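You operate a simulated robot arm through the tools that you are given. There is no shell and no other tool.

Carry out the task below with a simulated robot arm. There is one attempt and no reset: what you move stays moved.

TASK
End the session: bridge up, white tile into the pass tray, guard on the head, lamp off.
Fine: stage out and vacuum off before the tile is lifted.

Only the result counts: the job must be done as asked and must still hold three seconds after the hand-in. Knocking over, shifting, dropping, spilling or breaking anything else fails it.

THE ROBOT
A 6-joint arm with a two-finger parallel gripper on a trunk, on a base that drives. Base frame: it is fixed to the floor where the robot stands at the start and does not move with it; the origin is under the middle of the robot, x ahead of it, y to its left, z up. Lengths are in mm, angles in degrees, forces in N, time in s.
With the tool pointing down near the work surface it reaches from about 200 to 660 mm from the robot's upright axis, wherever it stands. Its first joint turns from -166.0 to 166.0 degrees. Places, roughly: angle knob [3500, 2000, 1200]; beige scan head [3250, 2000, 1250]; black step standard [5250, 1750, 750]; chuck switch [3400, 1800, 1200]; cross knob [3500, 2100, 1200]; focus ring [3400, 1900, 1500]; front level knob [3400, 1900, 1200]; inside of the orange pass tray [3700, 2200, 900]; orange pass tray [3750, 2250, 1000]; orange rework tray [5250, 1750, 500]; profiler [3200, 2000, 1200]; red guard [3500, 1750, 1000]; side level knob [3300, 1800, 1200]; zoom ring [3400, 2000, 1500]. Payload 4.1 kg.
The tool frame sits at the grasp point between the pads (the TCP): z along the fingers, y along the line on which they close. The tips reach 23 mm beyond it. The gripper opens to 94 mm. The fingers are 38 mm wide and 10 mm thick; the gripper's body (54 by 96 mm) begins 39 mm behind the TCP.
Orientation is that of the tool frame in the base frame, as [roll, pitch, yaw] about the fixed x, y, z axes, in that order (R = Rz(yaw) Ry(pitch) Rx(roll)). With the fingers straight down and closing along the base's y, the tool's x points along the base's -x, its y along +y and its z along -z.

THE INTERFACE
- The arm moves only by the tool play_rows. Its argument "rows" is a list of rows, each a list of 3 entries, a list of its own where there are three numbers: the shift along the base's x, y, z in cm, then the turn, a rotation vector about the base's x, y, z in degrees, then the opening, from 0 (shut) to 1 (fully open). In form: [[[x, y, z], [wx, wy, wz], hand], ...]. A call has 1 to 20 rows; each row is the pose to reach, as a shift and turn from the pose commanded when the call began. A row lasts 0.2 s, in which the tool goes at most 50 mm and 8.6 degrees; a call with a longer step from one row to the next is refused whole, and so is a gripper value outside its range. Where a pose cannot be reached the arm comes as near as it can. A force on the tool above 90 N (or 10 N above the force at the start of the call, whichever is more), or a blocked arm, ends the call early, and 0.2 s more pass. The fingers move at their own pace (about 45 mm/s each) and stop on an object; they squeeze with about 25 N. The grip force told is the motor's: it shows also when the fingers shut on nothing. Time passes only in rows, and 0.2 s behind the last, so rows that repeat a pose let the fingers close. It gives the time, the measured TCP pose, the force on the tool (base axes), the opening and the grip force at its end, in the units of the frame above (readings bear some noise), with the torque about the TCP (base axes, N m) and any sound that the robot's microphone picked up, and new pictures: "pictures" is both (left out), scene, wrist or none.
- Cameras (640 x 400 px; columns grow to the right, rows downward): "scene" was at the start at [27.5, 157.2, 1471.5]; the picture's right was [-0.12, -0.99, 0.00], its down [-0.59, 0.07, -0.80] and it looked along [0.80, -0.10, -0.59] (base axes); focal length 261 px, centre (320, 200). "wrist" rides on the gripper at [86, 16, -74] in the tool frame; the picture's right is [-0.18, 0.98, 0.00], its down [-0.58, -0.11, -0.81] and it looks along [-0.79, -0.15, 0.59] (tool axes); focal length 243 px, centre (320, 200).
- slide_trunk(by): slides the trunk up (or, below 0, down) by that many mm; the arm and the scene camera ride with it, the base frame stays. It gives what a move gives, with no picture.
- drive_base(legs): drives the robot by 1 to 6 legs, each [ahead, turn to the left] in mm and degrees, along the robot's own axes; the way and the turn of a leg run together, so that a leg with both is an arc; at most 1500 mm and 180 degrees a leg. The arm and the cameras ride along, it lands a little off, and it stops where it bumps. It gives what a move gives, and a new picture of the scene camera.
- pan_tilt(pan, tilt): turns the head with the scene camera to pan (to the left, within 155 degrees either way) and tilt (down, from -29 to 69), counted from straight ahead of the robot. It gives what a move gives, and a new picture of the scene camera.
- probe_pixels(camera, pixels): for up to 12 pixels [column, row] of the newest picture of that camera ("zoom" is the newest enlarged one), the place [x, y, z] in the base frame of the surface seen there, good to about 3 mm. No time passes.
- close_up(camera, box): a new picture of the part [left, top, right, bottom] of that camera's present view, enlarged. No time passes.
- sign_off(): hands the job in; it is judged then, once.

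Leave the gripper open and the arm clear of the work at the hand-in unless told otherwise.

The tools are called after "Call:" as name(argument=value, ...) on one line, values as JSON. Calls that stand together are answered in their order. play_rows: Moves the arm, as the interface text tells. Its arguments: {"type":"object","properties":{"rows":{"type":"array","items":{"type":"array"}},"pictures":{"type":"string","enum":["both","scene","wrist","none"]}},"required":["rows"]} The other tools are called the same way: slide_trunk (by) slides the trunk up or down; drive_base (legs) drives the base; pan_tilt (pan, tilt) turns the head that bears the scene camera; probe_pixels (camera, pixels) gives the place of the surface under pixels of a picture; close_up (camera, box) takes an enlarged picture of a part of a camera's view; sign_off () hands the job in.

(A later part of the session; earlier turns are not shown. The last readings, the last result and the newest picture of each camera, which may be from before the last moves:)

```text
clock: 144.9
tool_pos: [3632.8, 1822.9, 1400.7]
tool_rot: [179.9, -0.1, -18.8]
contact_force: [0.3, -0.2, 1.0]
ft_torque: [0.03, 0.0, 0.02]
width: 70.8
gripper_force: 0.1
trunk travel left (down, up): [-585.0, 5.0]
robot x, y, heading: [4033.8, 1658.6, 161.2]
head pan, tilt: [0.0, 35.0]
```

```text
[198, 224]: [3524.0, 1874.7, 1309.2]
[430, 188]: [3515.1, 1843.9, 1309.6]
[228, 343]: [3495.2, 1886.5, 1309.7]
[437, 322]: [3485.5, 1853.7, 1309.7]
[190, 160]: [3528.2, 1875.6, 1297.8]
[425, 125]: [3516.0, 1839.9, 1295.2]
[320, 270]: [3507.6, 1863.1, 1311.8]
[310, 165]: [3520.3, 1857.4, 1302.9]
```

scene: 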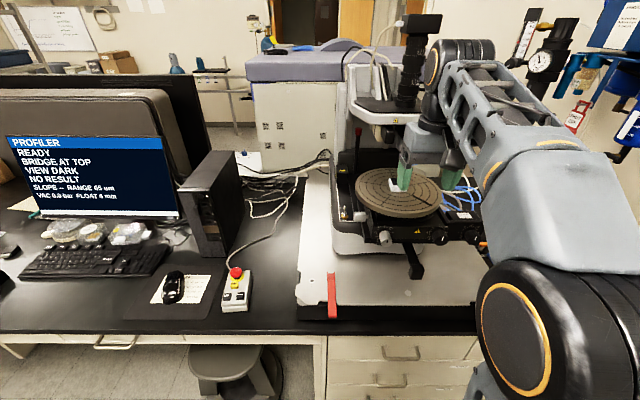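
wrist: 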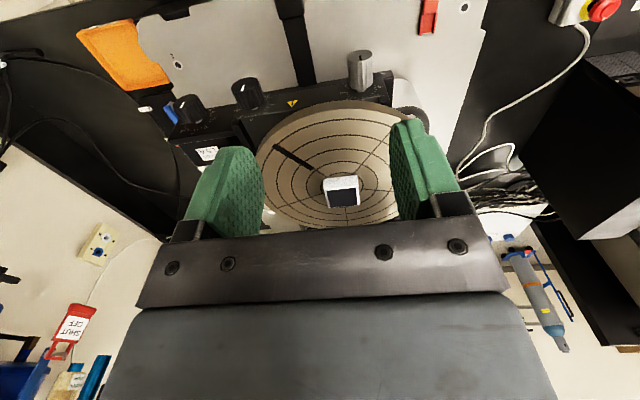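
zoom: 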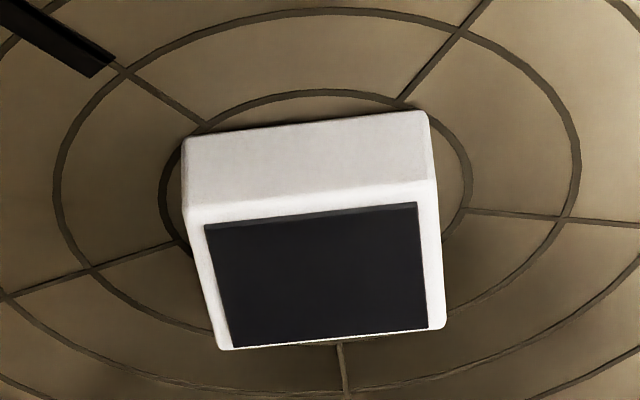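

Tile is ~34 mm square, 17 mm high, centred at (3505,1865), top z 1310, chuck z 1292, nearly square to my axes. I move over it with 12° tilt and hover just above.

Call:
play_rows(rows=[[[-3, 1, 0], [1.92, 5.7, 0], 0.75], [[-6, 2, 0], [3.84, 11.37, 0], 0.75], [[-9, 3, -1.5], [3.84, 11.37, 0], 0.75], [[-11.4, 3.8, -3], [3.84, 11.37, 0], 0.75], [[-12.4, 4.1, -5.0], [3.84, 11.37, 0], 0.75], [[-12.4, 4.1, -5.0], [3.84, 11.37, 0], 0.75]])

Call:
close_up(camera="wrist", box=[200, 60, 440, 240])

Call:
close_up(camera="scene", box=[330, 90, 470, 230])

```text
clock: 146.3
tool_pos: [3503.9, 1863.8, 1350.1]
tool_rot: [180.0, 12.0, -18.6]
contact_force: [-0.2, 0.4, -0.2]
ft_torque: [-0.02, 0.04, 0.04]
width: 70.4
gripper_force: 0.0
trunk travel left (down, up): [-585.0, 5.0]
robot x, y, heading: [4030.5, 1659.2, 160.8]
head pan, tilt: [0.0, 35.0]
```

scene: 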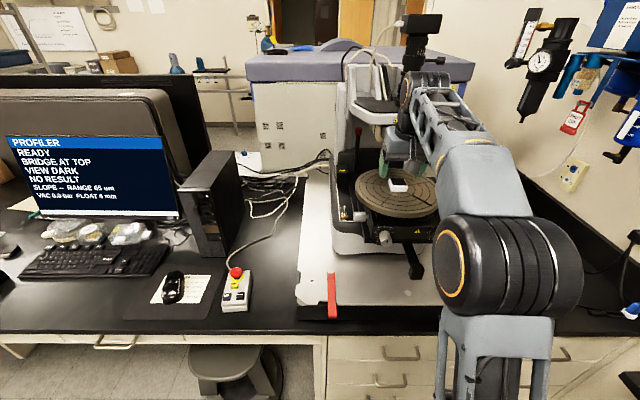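
wrist: 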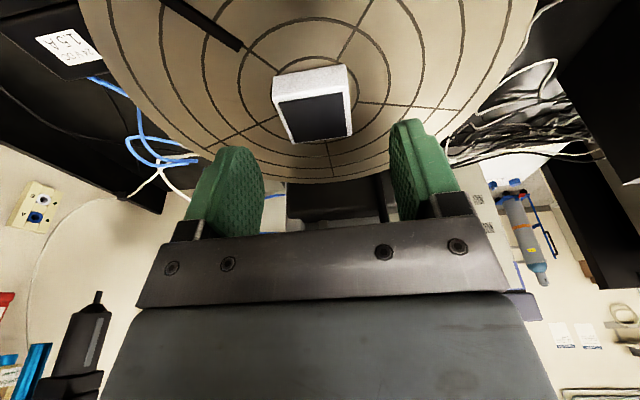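

```text
2.22 times, centred on (320, 150) of wrist
```

zoom: 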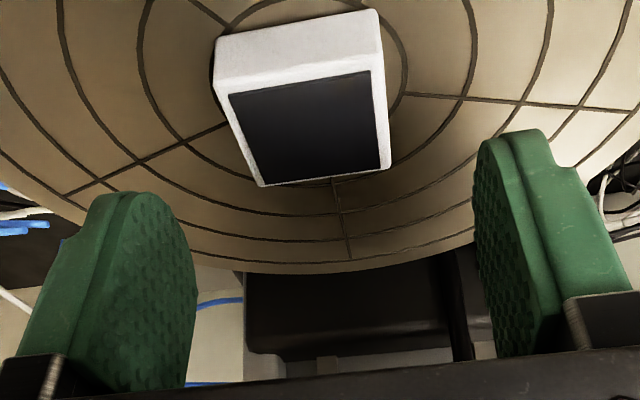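

```text
2.86 times, centred on (400, 160) of scene
```

zoom: 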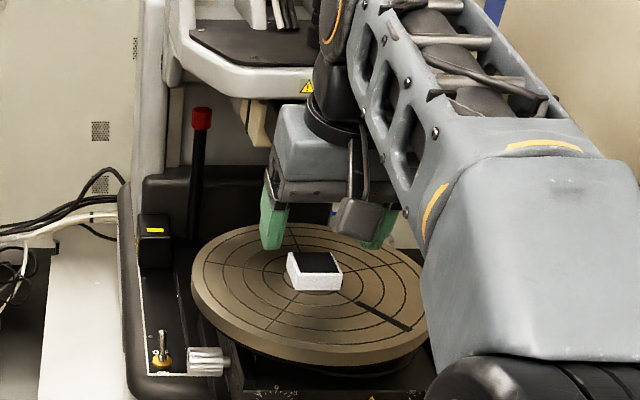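

Alignment matches my expectation (tile at col 313, to shift ~2 mm right). I descend 30 mm around the tile.

Call:
play_rows(rows=[[[0.08, 0.24, -1.2], [0, 0, 0], 0.75], [[0.08, 0.24, -2.2], [0, 0, 0], 0.75], [[0.08, 0.24, -2.7], [0, 0, 0], 0.75], [[0.08, 0.24, -3.0], [0, 0, 0], 0.75], [[0.08, 0.24, -3.0], [0, 0, 0], 0.75]])

Call:
close_up(camera="wrist", box=[200, 60, 440, 240])

Call:
close_up(camera="scene", box=[350, 130, 450, 220])

```text
clock: 147.5
tool_pos: [3508.5, 1864.2, 1321.8]
tool_rot: [179.8, 11.9, -18.7]
contact_force: [-0.7, 0.2, 0.4]
ft_torque: [0.06, -0.01, 0.0]
width: 70.6
gripper_force: 0.0
trunk travel left (down, up): [-585.0, 5.0]
robot x, y, heading: [4033.1, 1656.9, 160.9]
head pan, tilt: [0.0, 35.0]
```

scene: 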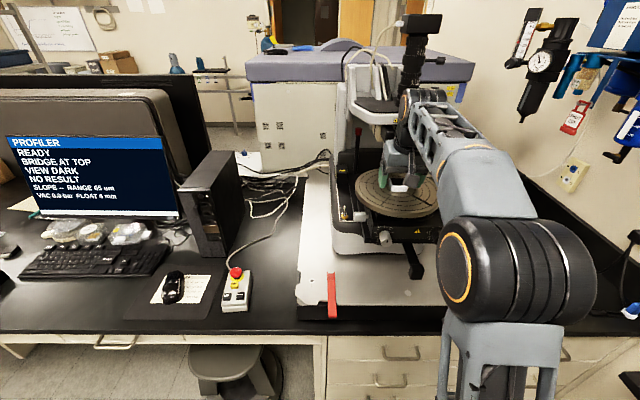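
wrist: 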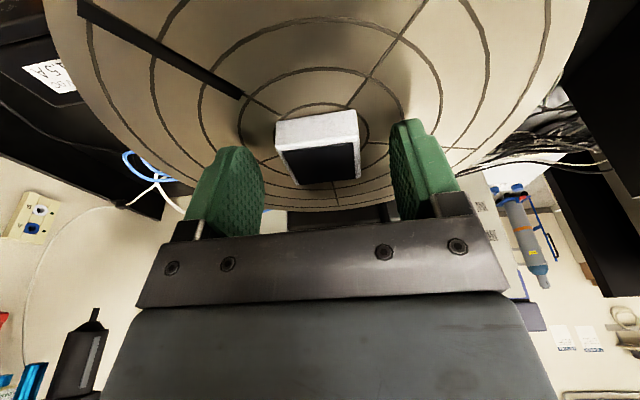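

```text
2.22 times, centred on (320, 150) of wrist
```

zoom: 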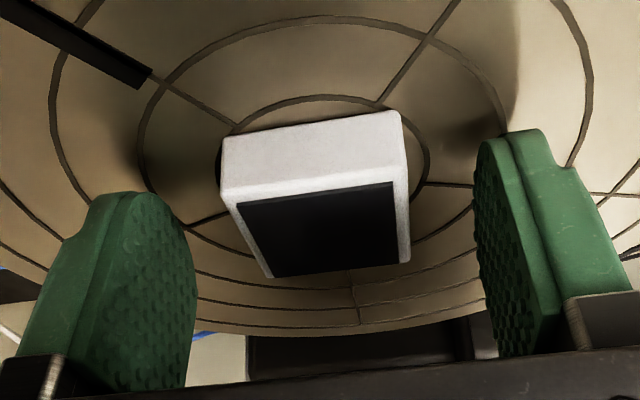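

```text
4.44 times, centred on (400, 175) of scene
```

zoom: 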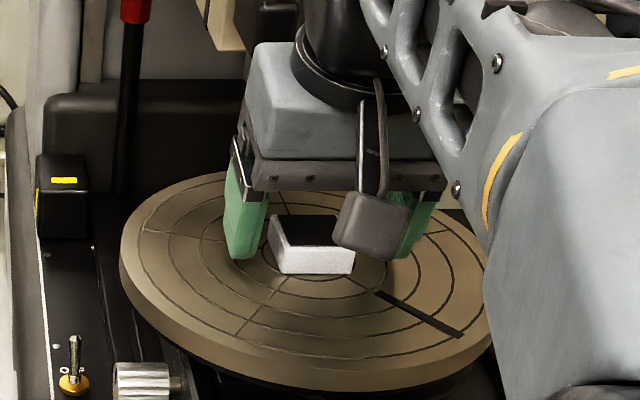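

The fingers straddle the tile, tips ~3 mm above the chuck. Closing.

Call:
play_rows(rows=[[[0, 0, 0], [0, 0, 0], 0.55], [[0, 0, 0], [0, 0, 0], 0.45], [[0, 0, 0], [0, 0, 0], 0.35], [[0, 0, 0], [0, 0, 0], 0.25], [[0, 0, 0], [0, 0, 0], 0.2], [[0, 0, 0], [0, 0, 0], 0.2]])

Call:
close_up(camera="wrist", box=[200, 60, 440, 240])

```text
clock: 148.9
tool_pos: [3507.3, 1865.4, 1321.0]
tool_rot: [179.9, 12.0, -18.7]
contact_force: [0.0, -0.5, 0.6]
ft_torque: [0.01, 0.02, 0.01]
width: 36.9
gripper_force: 25.2
trunk travel left (down, up): [-585.0, 5.0]
robot x, y, heading: [4037.3, 1658.9, 161.0]
head pan, tilt: [0.0, 35.0]
```

scene: 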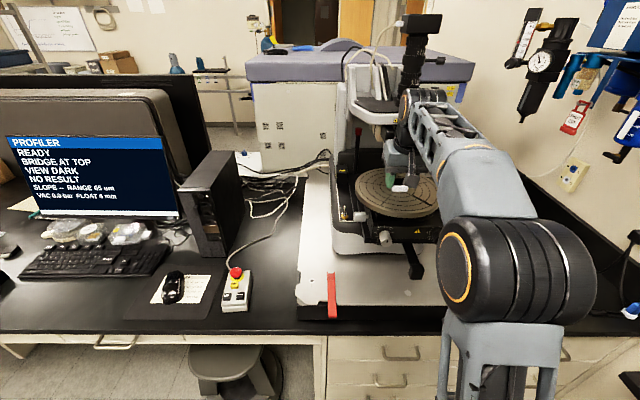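
wrist: 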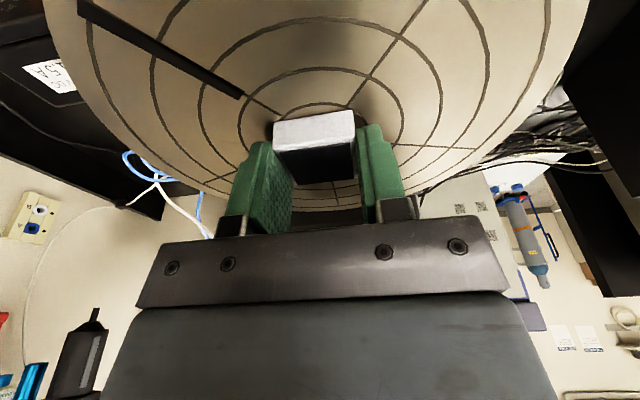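

```text
2.22 times, centred on (320, 150) of wrist
```

zoom: 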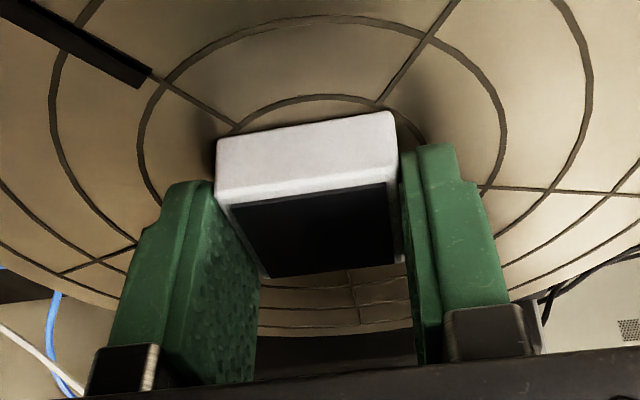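

Gripped at 36.9 mm with 25 N. I lift 30 mm slowly and check it's held.

Call:
play_rows(rows=[[[0, 0, 0], [0, 0, 0], 0.1], [[0, 0, 0], [0, 0, 0], 0], [[0, 0, 0.4], [0, 0, 0], 0], [[0, 0, 1.2], [0, 0, 0], 0], [[0, 0, 2.2], [0, 0, 0], 0], [[0, 0, 3], [0, 0, 0], 0], [[0, 0, 3], [0, 0, 0], 0]])

Call:
close_up(camera="scene", box=[350, 130, 450, 220])

Call:
close_up(camera="scene", box=[0, 120, 190, 230])

```text
clock: 150.5
tool_pos: [3507.3, 1863.8, 1353.6]
tool_rot: [179.9, 11.9, -18.8]
contact_force: [0.8, -0.2, 0.8]
ft_torque: [-0.01, -0.01, 0.0]
width: 0.0
gripper_force: 25.1
trunk travel left (down, up): [-585.0, 5.0]
robot x, y, heading: [4036.2, 1656.9, 161.0]
head pan, tilt: [0.0, 35.0]
```

scene: 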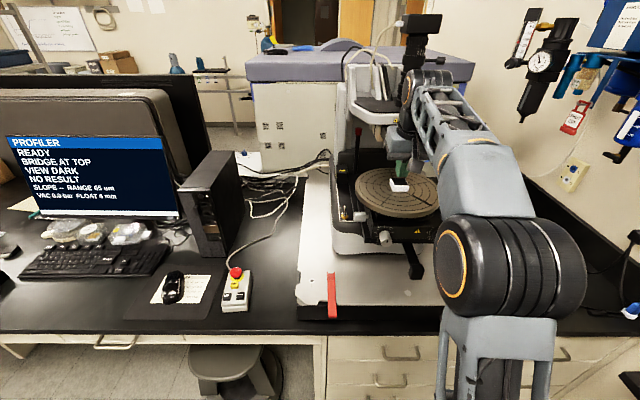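
wrist: 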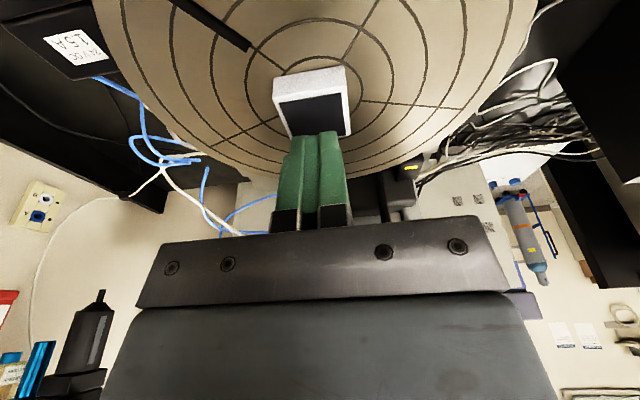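

```text
4.44 times, centred on (400, 175) of scene
```

zoom: 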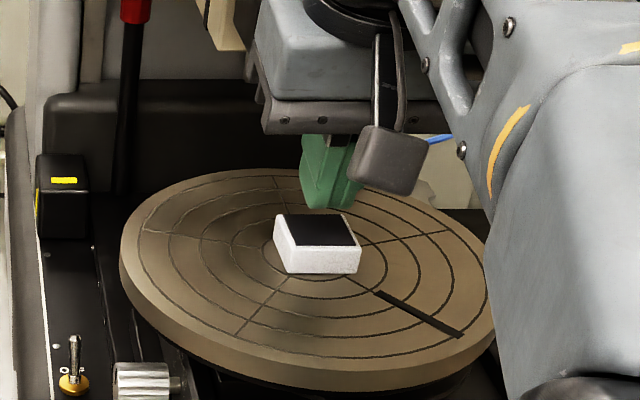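

```text
3.37 times, centred on (95, 175) of scene
```

zoom: 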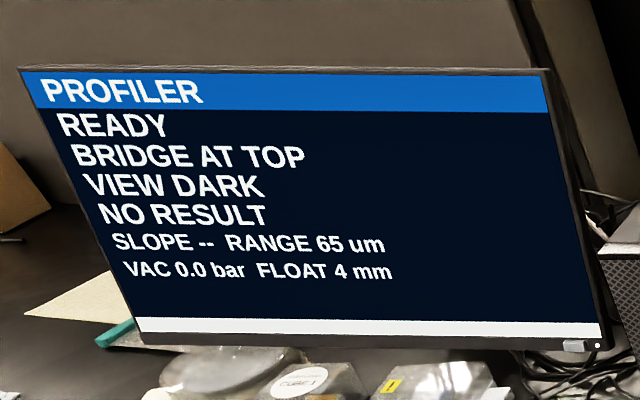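

The tile slipped out – it still stands on the chuck (fingers closed to 0). The pads' tips are rounded, so I need a lower, more upright grip. I open, straighten to 3° tilt, rise a little and re-measure.

Call:
play_rows(rows=[[[0.5, -0.2, 1], [0, 0, 0], 0.2], [[1.5, -0.5, 2], [-1.4, -4.3, 0], 0.5], [[3, -1, 3], [-2.9, -8.5, 0], 0.7], [[5, -1.7, 4], [-2.9, -8.5, 0], 0.7], [[5, -1.7, 4], [-2.9, -8.5, 0], 0.7]])

Call:
close_up(camera="wrist", box=[280, 110, 380, 190])

```text
clock: 151.7
tool_pos: [3556.8, 1848.8, 1393.0]
tool_rot: [179.9, 2.9, -18.7]
contact_force: [0.2, -0.3, -0.5]
ft_torque: [-0.01, 0.02, -0.02]
width: 65.9
gripper_force: 0.0
trunk travel left (down, up): [-585.0, 5.0]
robot x, y, heading: [4032.0, 1660.3, 160.9]
head pan, tilt: [0.0, 35.0]
```

scene: 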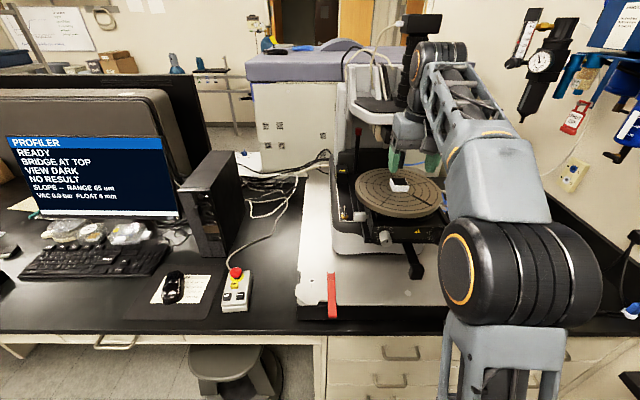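
wrist: 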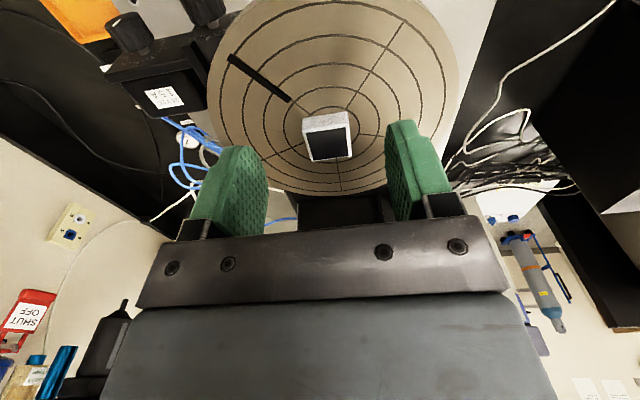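

```text
5.00 times, centred on (330, 150) of wrist
```

zoom: 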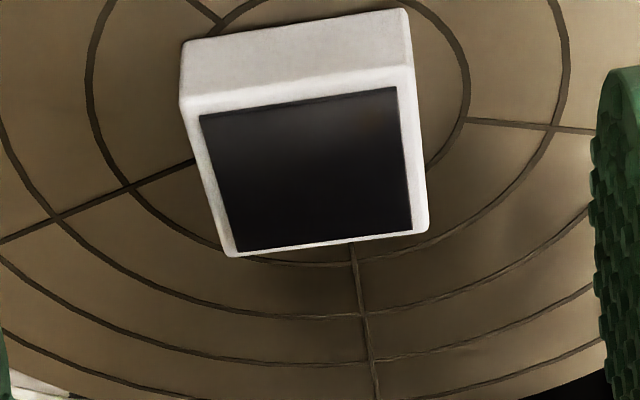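

Tile in clear view again; probing its corners.

Call:
probe_pixels(camera="zoom", pixels=[[192, 113], [408, 80], [235, 248], [420, 224], [190, 55], [402, 20], [310, 170], [120, 180], [480, 200], [300, 60]])

```text
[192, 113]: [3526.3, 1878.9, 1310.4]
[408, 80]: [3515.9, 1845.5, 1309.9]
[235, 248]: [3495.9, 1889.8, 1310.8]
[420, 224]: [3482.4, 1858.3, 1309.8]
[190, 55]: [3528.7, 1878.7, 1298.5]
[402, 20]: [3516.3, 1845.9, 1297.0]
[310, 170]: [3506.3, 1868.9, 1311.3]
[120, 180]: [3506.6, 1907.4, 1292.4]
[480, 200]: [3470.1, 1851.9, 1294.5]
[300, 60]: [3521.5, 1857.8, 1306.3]
```

Tile centre now (3505,1868), square within 1.5°. I move over it nearly upright and descend until the tips almost touch the chuck.

Call:
play_rows(rows=[[[-2.6, 0.95, -1], [0, 0, 0], 0.75], [[-5.1, 1.9, -2], [0, 0, 0], 0.75], [[-5.1, 1.9, -4.5], [0, 0, 0], 0.75], [[-5.1, 1.9, -6.5], [0, 0, 0], 0.75], [[-5.1, 1.9, -7.2], [0, 0, 0], 0.75], [[-5.1, 1.9, -7.4], [0, 0, 0], 0.75], [[-5.1, 1.9, -7.5], [0, 0, 0], 0.75], [[-5.1, 1.9, -7.5], [0, 0, 0], 0.75]])

Call:
close_up(camera="scene", box=[350, 130, 450, 220])

Call:
close_up(camera="wrist", box=[200, 60, 440, 240])

```text
clock: 153.5
tool_pos: [3508.1, 1866.6, 1317.6]
tool_rot: [179.8, 3.0, -18.8]
contact_force: [-2.2, 1.0, 7.8]
ft_torque: [0.28, -0.15, 0.02]
width: 70.9
gripper_force: 0.4
trunk travel left (down, up): [-585.0, 5.0]
robot x, y, heading: [4032.3, 1660.0, 161.0]
head pan, tilt: [0.0, 35.0]
```

scene: 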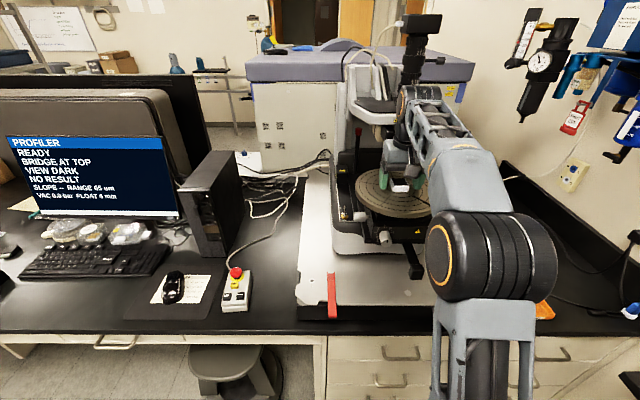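
wrist: 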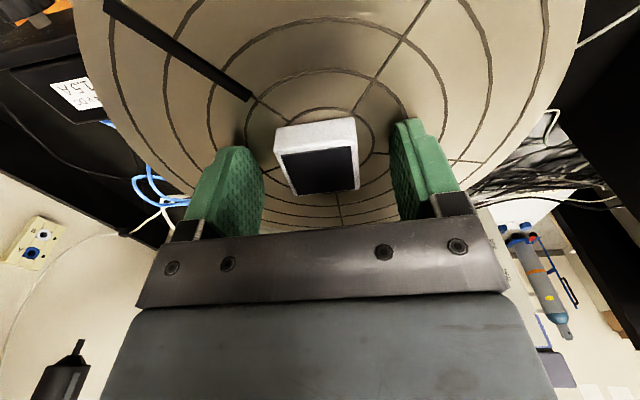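

```text
4.44 times, centred on (400, 175) of scene
```

zoom: 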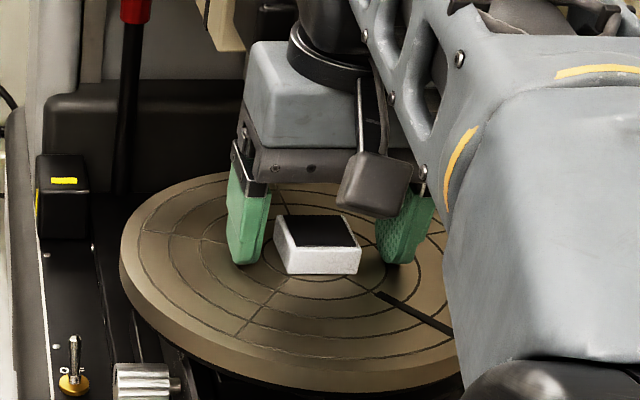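

```text
2.22 times, centred on (320, 150) of wrist
```

zoom: 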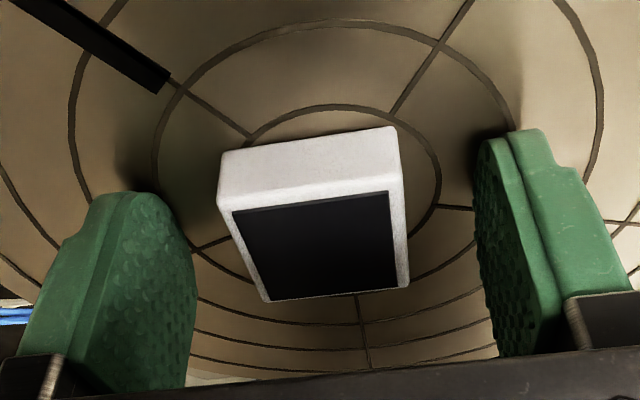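

Tips touch the chuck (7.8 N). I raise 1 mm and close fully to see if it holds.

Call:
play_rows(rows=[[[0, 0, 0.1], [0, 0, 0], 0.75], [[0, 0, 0.1], [0, 0, 0], 0.55], [[0, 0, 0.1], [0, 0, 0], 0.45], [[0, 0, 0.1], [0, 0, 0], 0.35], [[0, 0, 0.1], [0, 0, 0], 0.2], [[0, 0, 0.1], [0, 0, 0], 0], [[0, 0, 0.1], [0, 0, 0], 0], [[0, 0, 0.1], [0, 0, 0], 0]])

Call:
close_up(camera="wrist", box=[200, 60, 440, 240])

```text
clock: 155.3
tool_pos: [3508.6, 1864.7, 1318.3]
tool_rot: [179.9, 3.0, -18.8]
contact_force: [0.0, -0.5, 0.2]
ft_torque: [0.0, 0.0, -0.02]
width: 36.7
gripper_force: 24.9
trunk travel left (down, up): [-585.0, 5.0]
robot x, y, heading: [4034.9, 1661.5, 160.9]
head pan, tilt: [0.0, 35.0]
```

scene: 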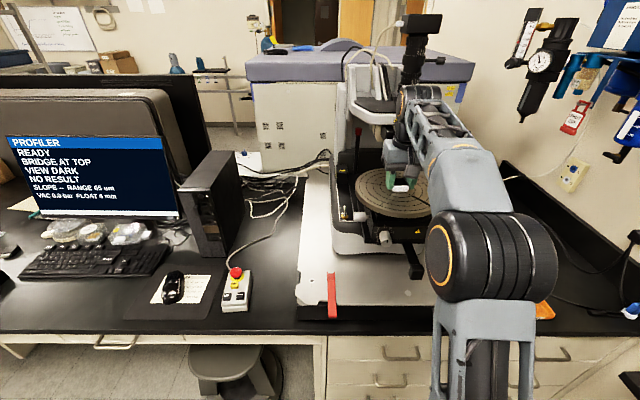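
wrist: 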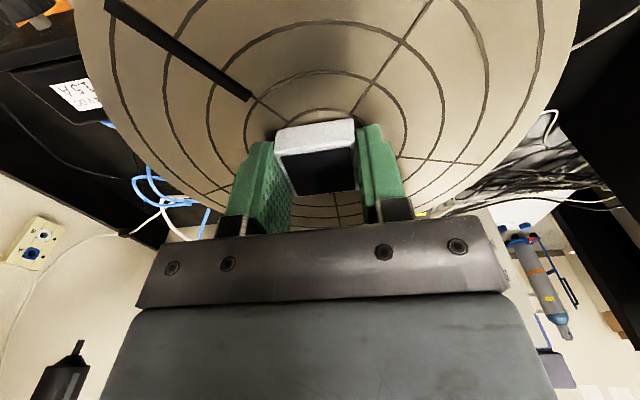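

```text
2.22 times, centred on (320, 150) of wrist
```

zoom: 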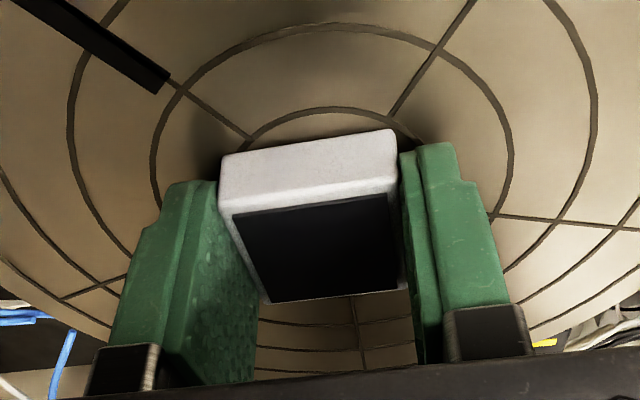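

Holding at 36.7 mm with full squeeze. Now a slow lift.

Call:
play_rows(rows=[[[0, 0, 0.1], [0, 0, 0], 0], [[0, 0, 0.2], [0, 0, 0], 0], [[0, 0, 0.35], [0, 0, 0], 0], [[0, 0, 0.5], [0, 0, 0], 0], [[0, 0, 0.7], [0, 0, 0], 0], [[0, 0, 0.9], [0, 0, 0], 0], [[0, 0, 1.2], [0, 0, 0], 0]])

Call:
close_up(camera="scene", box=[350, 130, 450, 220])

```text
clock: 156.9
tool_pos: [3508.2, 1866.2, 1330.8]
tool_rot: [179.9, 2.9, -18.7]
contact_force: [1.0, 0.3, 0.0]
ft_torque: [-0.02, 0.03, 0.0]
width: 36.8
gripper_force: 25.8
trunk travel left (down, up): [-585.0, 5.0]
robot x, y, heading: [4034.3, 1658.9, 160.6]
head pan, tilt: [0.0, 35.0]
```

scene: 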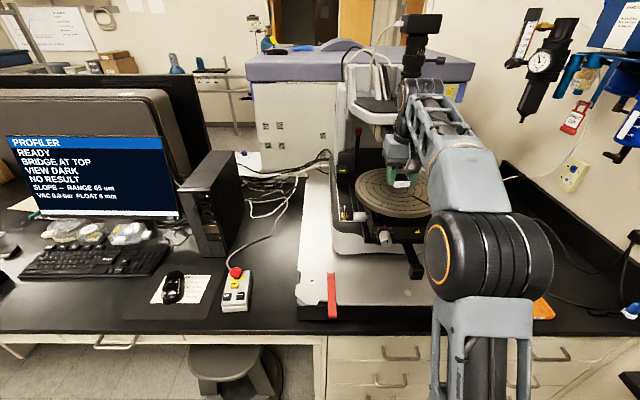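
wrist: 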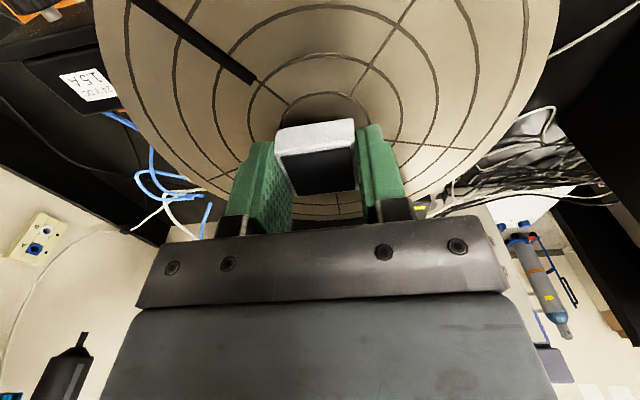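

```text
4.44 times, centred on (400, 175) of scene
```

zoom: 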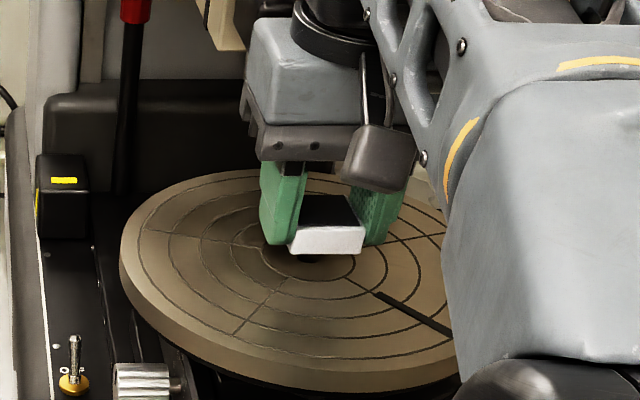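

The tile is lifted. The pass tray is just beyond reach from here, so I raise, retreat, and then drive forward 100 mm with the tile held.

Call:
play_rows(rows=[[[0, 0, 2], [0, 0, 0], 0], [[0.5, 0, 4.5], [0, 0, 0], 0], [[2, 0, 7], [0, 0, 0], 0], [[5, 0.5, 9], [0, 0, 0], 0], [[8, 1, 9], [0, 0, 0], 0], [[11, 2, 9], [0, 0, 0], 0], [[14, 3, 9], [0, 0, 0], 0], [[17, 4, 9], [0, 0, 0], 0], [[20, 4.8, 9], [0, 0, 0], 0], [[20, 4.8, 9], [0, 0, 0], 0]])

Call:
close_up(camera="wrist", box=[200, 60, 440, 240])

```text
clock: 159.1
tool_pos: [3707.2, 1911.2, 1419.6]
tool_rot: [179.8, 3.0, -18.7]
contact_force: [0.3, 0.1, -0.1]
ft_torque: [0.0, 0.01, -0.01]
width: 36.9
gripper_force: 25.2
trunk travel left (down, up): [-585.0, 5.0]
robot x, y, heading: [4039.3, 1660.6, 160.9]
head pan, tilt: [0.0, 35.0]
```

scene: 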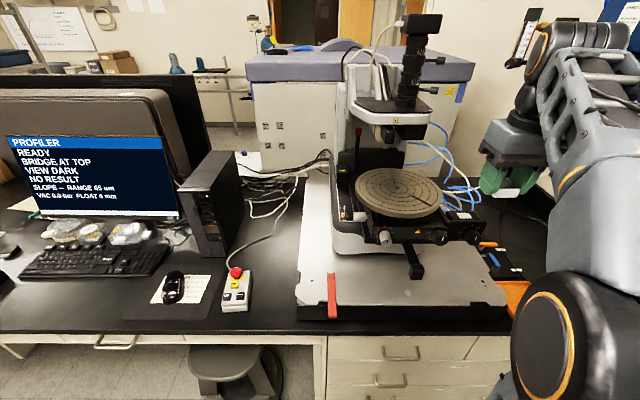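
wrist: 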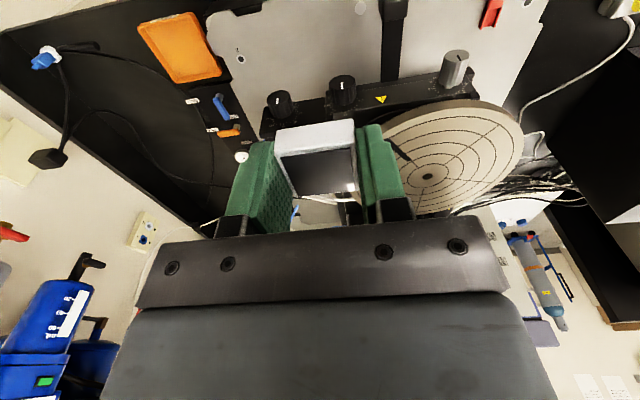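

```text
2.22 times, centred on (320, 150) of wrist
```

zoom: 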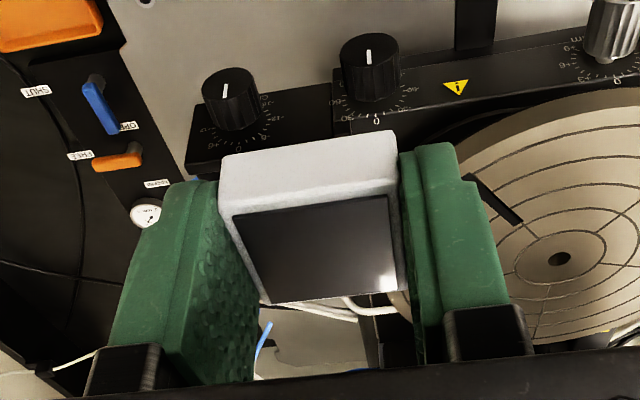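

The tile rides securely. The tray is visible in the wrist view at (178,45); let me zoom and probe its corners and floor.

Call:
close_up(camera="wrist", box=[120, 0, 240, 100])

Call:
probe_pixels(camera="wrist", pixels=[[180, 45], [150, 30], [188, 22], [212, 70], [182, 75], [139, 22], [192, 13], [222, 74], [180, 83], [165, 55], [200, 45], [206, 20]])

```text
4.00 times, centred on (180, 50) of wrist
```

zoom: 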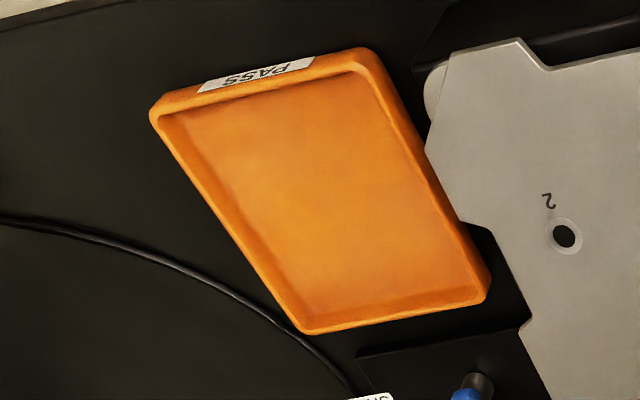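

```text
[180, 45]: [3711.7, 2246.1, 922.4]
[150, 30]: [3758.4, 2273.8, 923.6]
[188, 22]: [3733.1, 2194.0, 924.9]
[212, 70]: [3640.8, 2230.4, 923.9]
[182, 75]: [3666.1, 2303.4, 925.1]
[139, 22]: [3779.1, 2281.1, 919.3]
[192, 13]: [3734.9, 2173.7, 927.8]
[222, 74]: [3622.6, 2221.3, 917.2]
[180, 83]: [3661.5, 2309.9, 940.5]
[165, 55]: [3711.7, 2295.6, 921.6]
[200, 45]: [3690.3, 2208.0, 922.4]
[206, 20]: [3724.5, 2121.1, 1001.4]
```

Tray floor z≈923, inside about 100×84 mm, centred at (3700,2250). I check the slab edge next to it for hand clearance.

Call:
probe_pixels(camera="zoom", pixels=[[436, 150], [470, 205], [450, 60], [520, 45], [510, 260], [535, 310], [440, 110], [465, 290], [150, 112], [300, 330], [375, 55], [485, 290]])

```text
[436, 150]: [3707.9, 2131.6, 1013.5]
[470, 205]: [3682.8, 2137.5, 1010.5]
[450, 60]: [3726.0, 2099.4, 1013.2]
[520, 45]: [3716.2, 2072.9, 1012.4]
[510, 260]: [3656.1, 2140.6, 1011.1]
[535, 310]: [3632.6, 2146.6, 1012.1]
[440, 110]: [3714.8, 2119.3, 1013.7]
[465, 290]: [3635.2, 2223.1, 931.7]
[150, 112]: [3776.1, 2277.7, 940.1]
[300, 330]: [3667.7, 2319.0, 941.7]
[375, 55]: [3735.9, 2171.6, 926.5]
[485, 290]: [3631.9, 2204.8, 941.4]
```

Slab edge is 60 mm clear of the hand's path. Drive forward 100 mm.

Call:
drive_base(legs=[[100, 0.4]])

```text
clock: 160.2
tool_pos: [3605.3, 1944.3, 1419.0]
tool_rot: [179.8, 2.9, -18.4]
contact_force: [-0.3, -0.1, -1.5]
ft_torque: [-0.02, -0.01, 0.02]
width: 37.1
gripper_force: 24.6
trunk travel left (down, up): [-585.0, 5.0]
robot x, y, heading: [3937.1, 1694.6, 161.3]
head pan, tilt: [0.0, 35.0]
```

scene: 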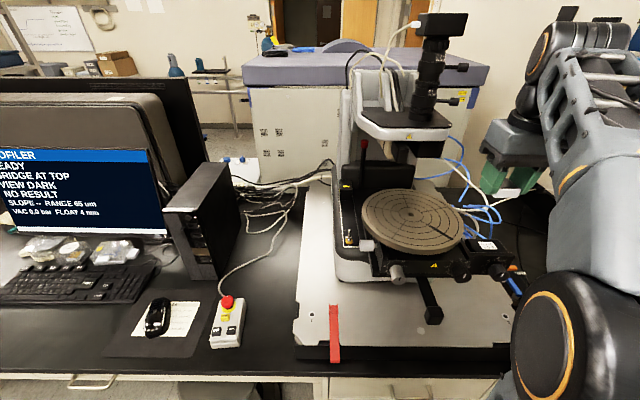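

I carry the tile over to above the tray and part-way down.

Call:
play_rows(rows=[[[1.2, 3.8, 0], [0, 0, 0], 0], [[2.4, 7.6, 0], [0, 0, 0], 0], [[3.6, 11.5, 0], [0, 0, 0], 0], [[4.7, 15.3, 0], [0, 0, 0], 0], [[5.9, 19.1, 0], [0, 0, 0], 0], [[7.1, 22.9, 0], [0, 0, 0], 0], [[8.3, 26.8, 0], [0, 0, 0], 0], [[9.5, 30.6, 0], [0, 0, 0], 0], [[9.5, 30.6, -4], [0, 0, 0], 0], [[9.5, 30.6, -8], [0, 0, 0], 0], [[9.5, 30.6, -12], [0, 0, 0], 0], [[9.5, 30.6, -16], [0, 0, 0], 0], [[9.5, 30.6, -20], [0, 0, 0], 0], [[9.5, 30.6, -24], [0, 0, 0], 0], [[9.5, 30.6, -28], [0, 0, 0], 0], [[9.5, 30.6, -28], [0, 0, 0], 0]])

Call:
close_up(camera="wrist", box=[160, 0, 480, 240])

```text
clock: 163.6
tool_pos: [3701.2, 2251.2, 1138.6]
tool_rot: [179.9, 3.0, -18.5]
contact_force: [0.1, 0.3, -0.6]
ft_torque: [0.02, -0.01, 0.01]
width: 36.9
gripper_force: 25.5
out of reach, approached as far as the arm can: row 6, 7, 8, 9, 10
trunk travel left (down, up): [-585.0, 5.0]
robot x, y, heading: [3939.2, 1692.0, 161.2]
head pan, tilt: [0.0, 35.0]
```

scene: 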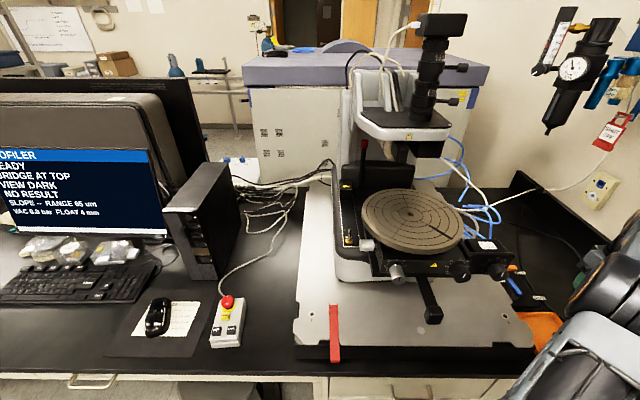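
wrist: 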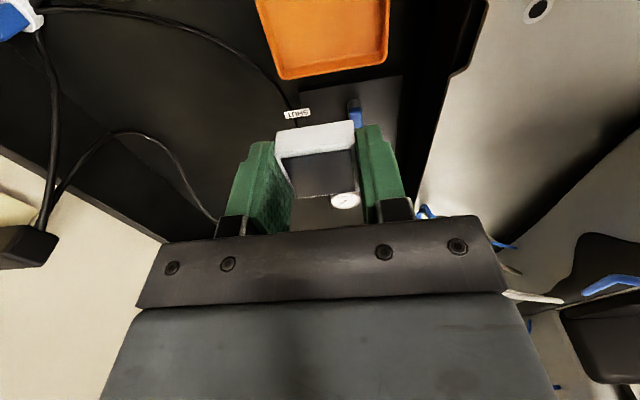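

```text
1.67 times, centred on (320, 120) of wrist
```

zoom: 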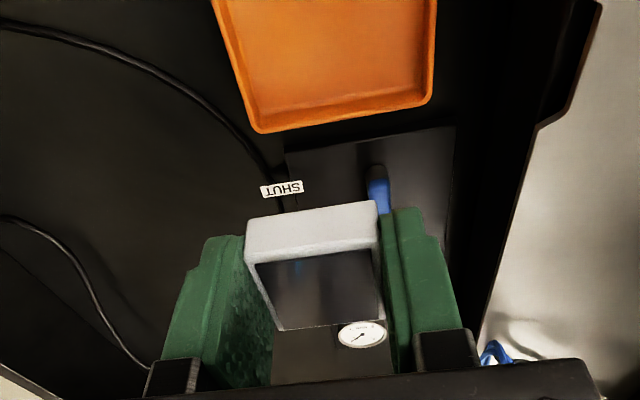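

Over the tray now. I lower further to about 50 mm above placing height.

Call:
play_rows(rows=[[[0, 0, -4], [0, 0, 0], 0], [[0, 0, -8], [0, 0, 0], 0], [[0, 0, -12], [0, 0, 0], 0], [[0, 0, -14], [0, 0, 0], 0], [[0, 0, -14], [0, 0, 0], 0]])

Call:
close_up(camera="wrist", box=[160, 0, 480, 240])

```text
clock: 164.8
tool_pos: [3703.1, 2252.3, 998.9]
tool_rot: [179.9, 2.9, -18.5]
contact_force: [-0.2, -0.3, 0.0]
ft_torque: [-0.03, 0.0, -0.02]
width: 36.7
gripper_force: 24.6
trunk travel left (down, up): [-585.0, 5.0]
robot x, y, heading: [3936.5, 1692.6, 161.7]
head pan, tilt: [0.0, 35.0]
```

scene: 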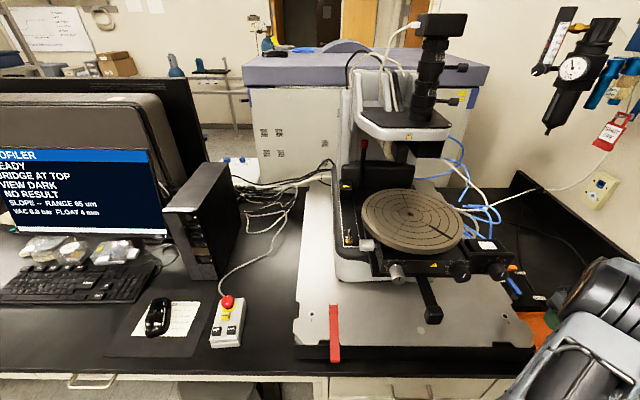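
wrist: 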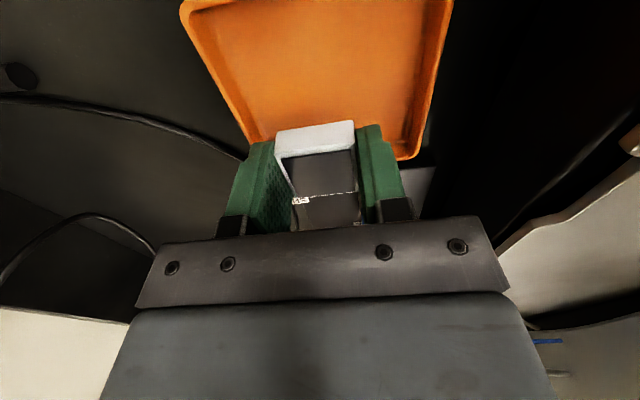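

```text
1.67 times, centred on (320, 120) of wrist
```

zoom: 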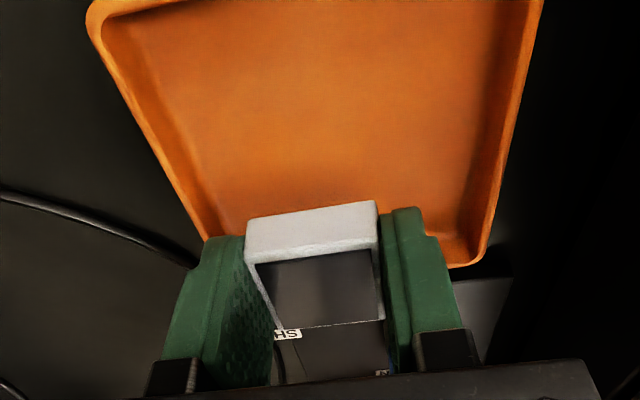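

Aligned with the tray. I lower the last stretch, creeping until touch.

Call:
play_rows(rows=[[[-0.2, -0.1, -2], [0, 0, 0], 0], [[-0.2, -0.1, -3.8], [0, 0, 0], 0], [[-0.2, -0.1, -4.4], [0, 0, 0], 0], [[-0.2, -0.1, -4.6], [0, 0, 0], 0], [[-0.2, -0.1, -4.8], [0, 0, 0], 0], [[-0.2, -0.1, -4.9], [0, 0, 0], 0]], pictures="wrist")

```text
clock: 166.2
tool_pos: [3700.6, 2250.5, 950.0]
tool_rot: [179.9, 3.0, -18.5]
contact_force: [-0.2, 0.0, -0.1]
ft_torque: [0.0, -0.03, -0.02]
width: 36.9
gripper_force: 25.6
trunk travel left (down, up): [-585.0, 5.0]
robot x, y, heading: [3933.0, 1693.0, 161.3]
head pan, tilt: [0.0, 35.0]
```

wrist: 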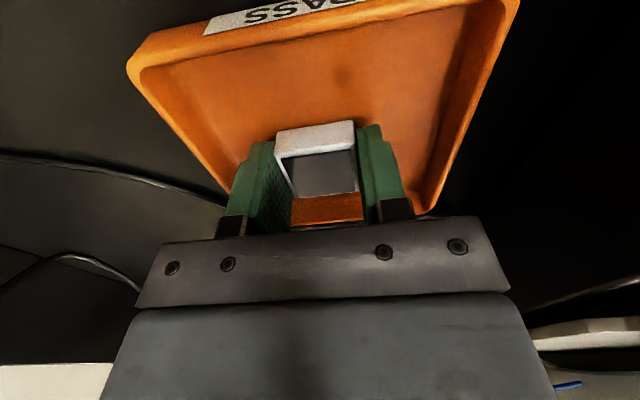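

No contact yet at 950. I creep down a further few mm.

Call:
play_rows(rows=[[[0, 0, -0.1], [0, 0, 0], 0], [[0, 0, -0.2], [0, 0, 0], 0], [[0, 0, -0.3], [0, 0, 0], 0], [[0, 0, -0.3], [0, 0, 0], 0]], pictures="none")

```text
clock: 167.2
tool_pos: [3700.0, 2249.2, 948.5]
tool_rot: [-180.0, 3.0, -18.6]
contact_force: [1.9, 1.5, 5.8]
ft_torque: [0.02, -0.15, 0.01]
width: 36.6
gripper_force: 24.9
trunk travel left (down, up): [-585.0, 5.0]
robot x, y, heading: [3934.9, 1689.2, 161.5]
head pan, tilt: [0.0, 35.0]
```

Contact with 6 N: the tile rests on the tray floor. I open slightly and rise.

Call:
play_rows(rows=[[[0, 0, 0.05], [0, 0, 0], 0.42], [[0, 0, 0.05], [0, 0, 0], 0.5], [[0, 0, 0.05], [0, 0, 0], 0.52], [[0, 0, 0.05], [0, 0, 0], 0.52], [[0, 0, 1], [0, 0, 0], 0.52], [[0, 0, 3], [0, 0, 0], 0.52], [[0, 0, 6], [0, 0, 0], 0.52], [[0, 0, 10], [0, 0, 0], 0.52]])

Call:
close_up(camera="wrist", box=[160, 0, 480, 240])

```text
clock: 169.0
tool_pos: [3701.0, 2249.6, 1046.3]
tool_rot: [179.9, 2.9, -18.6]
contact_force: [0.1, -1.0, -0.9]
ft_torque: [0.0, 0.04, 0.02]
width: 49.0
gripper_force: 0.0
trunk travel left (down, up): [-585.0, 5.0]
robot x, y, heading: [3937.9, 1692.3, 161.4]
head pan, tilt: [0.0, 35.0]
```

scene: 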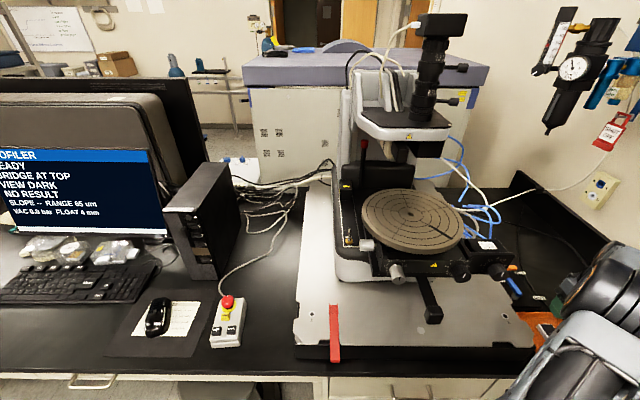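
wrist: 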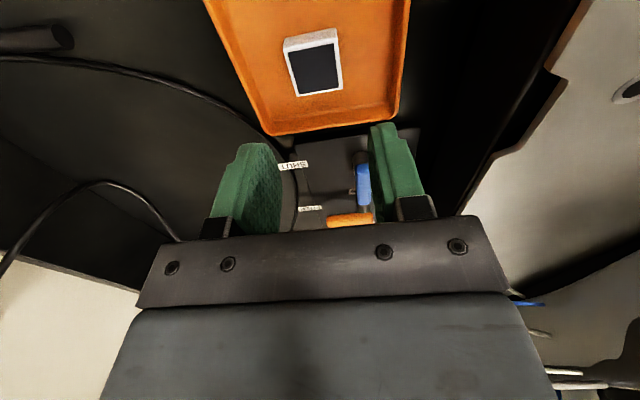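

```text
1.67 times, centred on (320, 120) of wrist
```

zoom: 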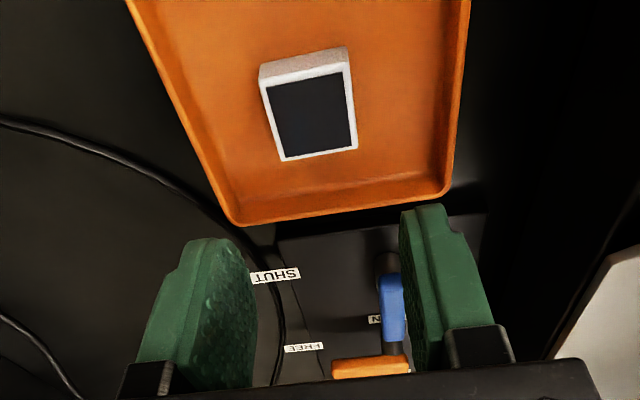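

The tile lies flat in the pass tray. Next the guard: I'll study the scan head and guard with the arm out of the way.

Call:
close_up(camera="scene", box=[355, 100, 455, 170])

Call:
close_up(camera="scene", box=[300, 290, 370, 370])

```text
5.71 times, centred on (405, 135) of scene
```

zoom: 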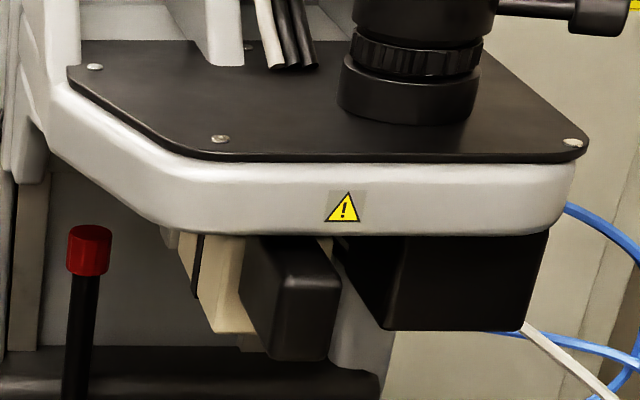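

```text
5.00 times, centred on (335, 330) of scene
```

zoom: 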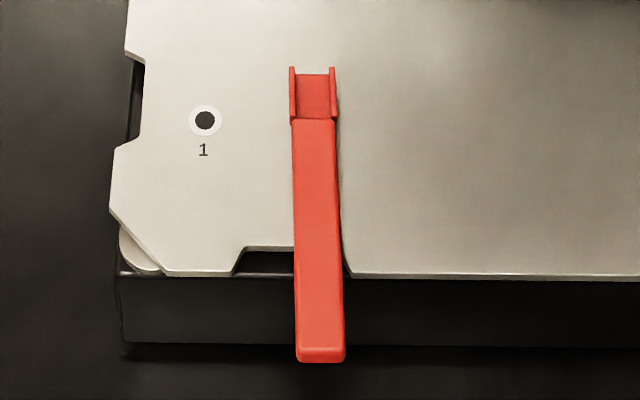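

I probe the head's parts and the guard's outline.

Call:
probe_pixels(camera="scene", pixels=[[399, 161], [403, 154], [407, 145], [389, 157], [383, 147], [380, 144], [393, 160], [428, 156], [412, 150], [387, 150], [397, 150], [445, 145]])

Call:
probe_pixels(camera="zoom", pixels=[[315, 95], [292, 95], [333, 95], [315, 125], [300, 200], [333, 200], [320, 350], [303, 340], [338, 340], [315, 78], [320, 250], [270, 200]])

```text
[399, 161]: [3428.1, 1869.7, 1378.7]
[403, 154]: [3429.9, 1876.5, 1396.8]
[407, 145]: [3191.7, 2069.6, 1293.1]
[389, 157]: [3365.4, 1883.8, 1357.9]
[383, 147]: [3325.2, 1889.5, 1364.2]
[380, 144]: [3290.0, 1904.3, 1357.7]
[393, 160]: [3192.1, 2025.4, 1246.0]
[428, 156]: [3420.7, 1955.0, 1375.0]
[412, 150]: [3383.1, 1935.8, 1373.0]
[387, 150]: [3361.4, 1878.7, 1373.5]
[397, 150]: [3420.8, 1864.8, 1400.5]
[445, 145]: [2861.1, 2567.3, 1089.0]
```

```text
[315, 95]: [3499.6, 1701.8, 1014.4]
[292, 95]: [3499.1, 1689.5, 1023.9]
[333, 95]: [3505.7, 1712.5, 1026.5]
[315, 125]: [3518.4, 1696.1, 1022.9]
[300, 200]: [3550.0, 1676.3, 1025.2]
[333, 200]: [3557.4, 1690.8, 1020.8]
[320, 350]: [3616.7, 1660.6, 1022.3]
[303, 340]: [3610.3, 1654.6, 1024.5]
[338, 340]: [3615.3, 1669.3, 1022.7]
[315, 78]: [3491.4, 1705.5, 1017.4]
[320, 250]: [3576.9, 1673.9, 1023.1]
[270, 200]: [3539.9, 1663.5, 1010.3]
```

The guard is a channel (about 24 mm outer, 28 mm long, open on top and at the far end) with a ~17 mm wide handle. To see where it fits, I'll look at the scan head from the front and below with the wrist camera tilted.

Call:
play_rows(rows=[[[0, 0, 4], [0, 0, 0], 0.5], [[0, 0, 8], [0, 0, 0], 0.5], [[0, 0, 12], [0, 0, 0], 0.5], [[0, 0, 16], [0, 0, 0], 0.5], [[0, -2, 20], [0, 0, 0], 0.5], [[-1, -5, 23], [0, 0, 0], 0.5], [[-2, -9, 26], [0, 0, 0], 0.5], [[-3, -13, 28.5], [0, 0, 0], 0.5], [[-4.5, -17, 30.4], [2.72, 8.05, 0], 0.5], [[-6, -21, 30.4], [5.44, 16.1, 0], 0.5], [[-7.5, -25, 30.4], [8.16, 24.16, 0], 0.5], [[-9, -29, 30.4], [10.9, 32.2, 0], 0.5], [[-10.5, -33, 30.4], [13.6, 40.3, 0], 0.5], [[-12, -37, 30.4], [16.3, 48.3, 0], 0.5], [[-12.7, -41.7, 30.4], [18.2, 54.0, 0], 0.5], [[-12.7, -41.7, 30.4], [18.2, 54.0, 0], 0.5]])

Call:
close_up(camera="wrist", box=[200, 80, 440, 240])

```text
refused: row 7 steps farther than a row can; nothing moved
```

```text
2.50 times, centred on (320, 160) of wrist
```

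zoom: 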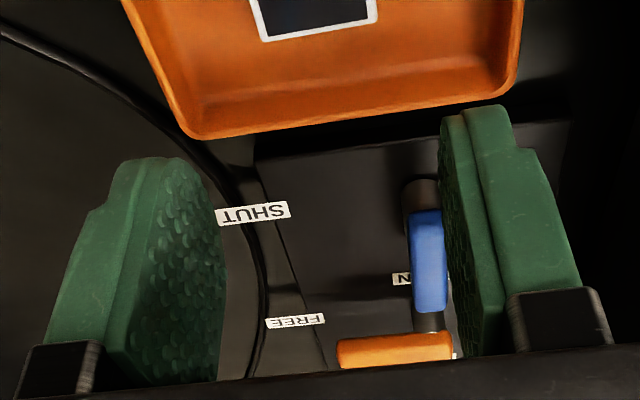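

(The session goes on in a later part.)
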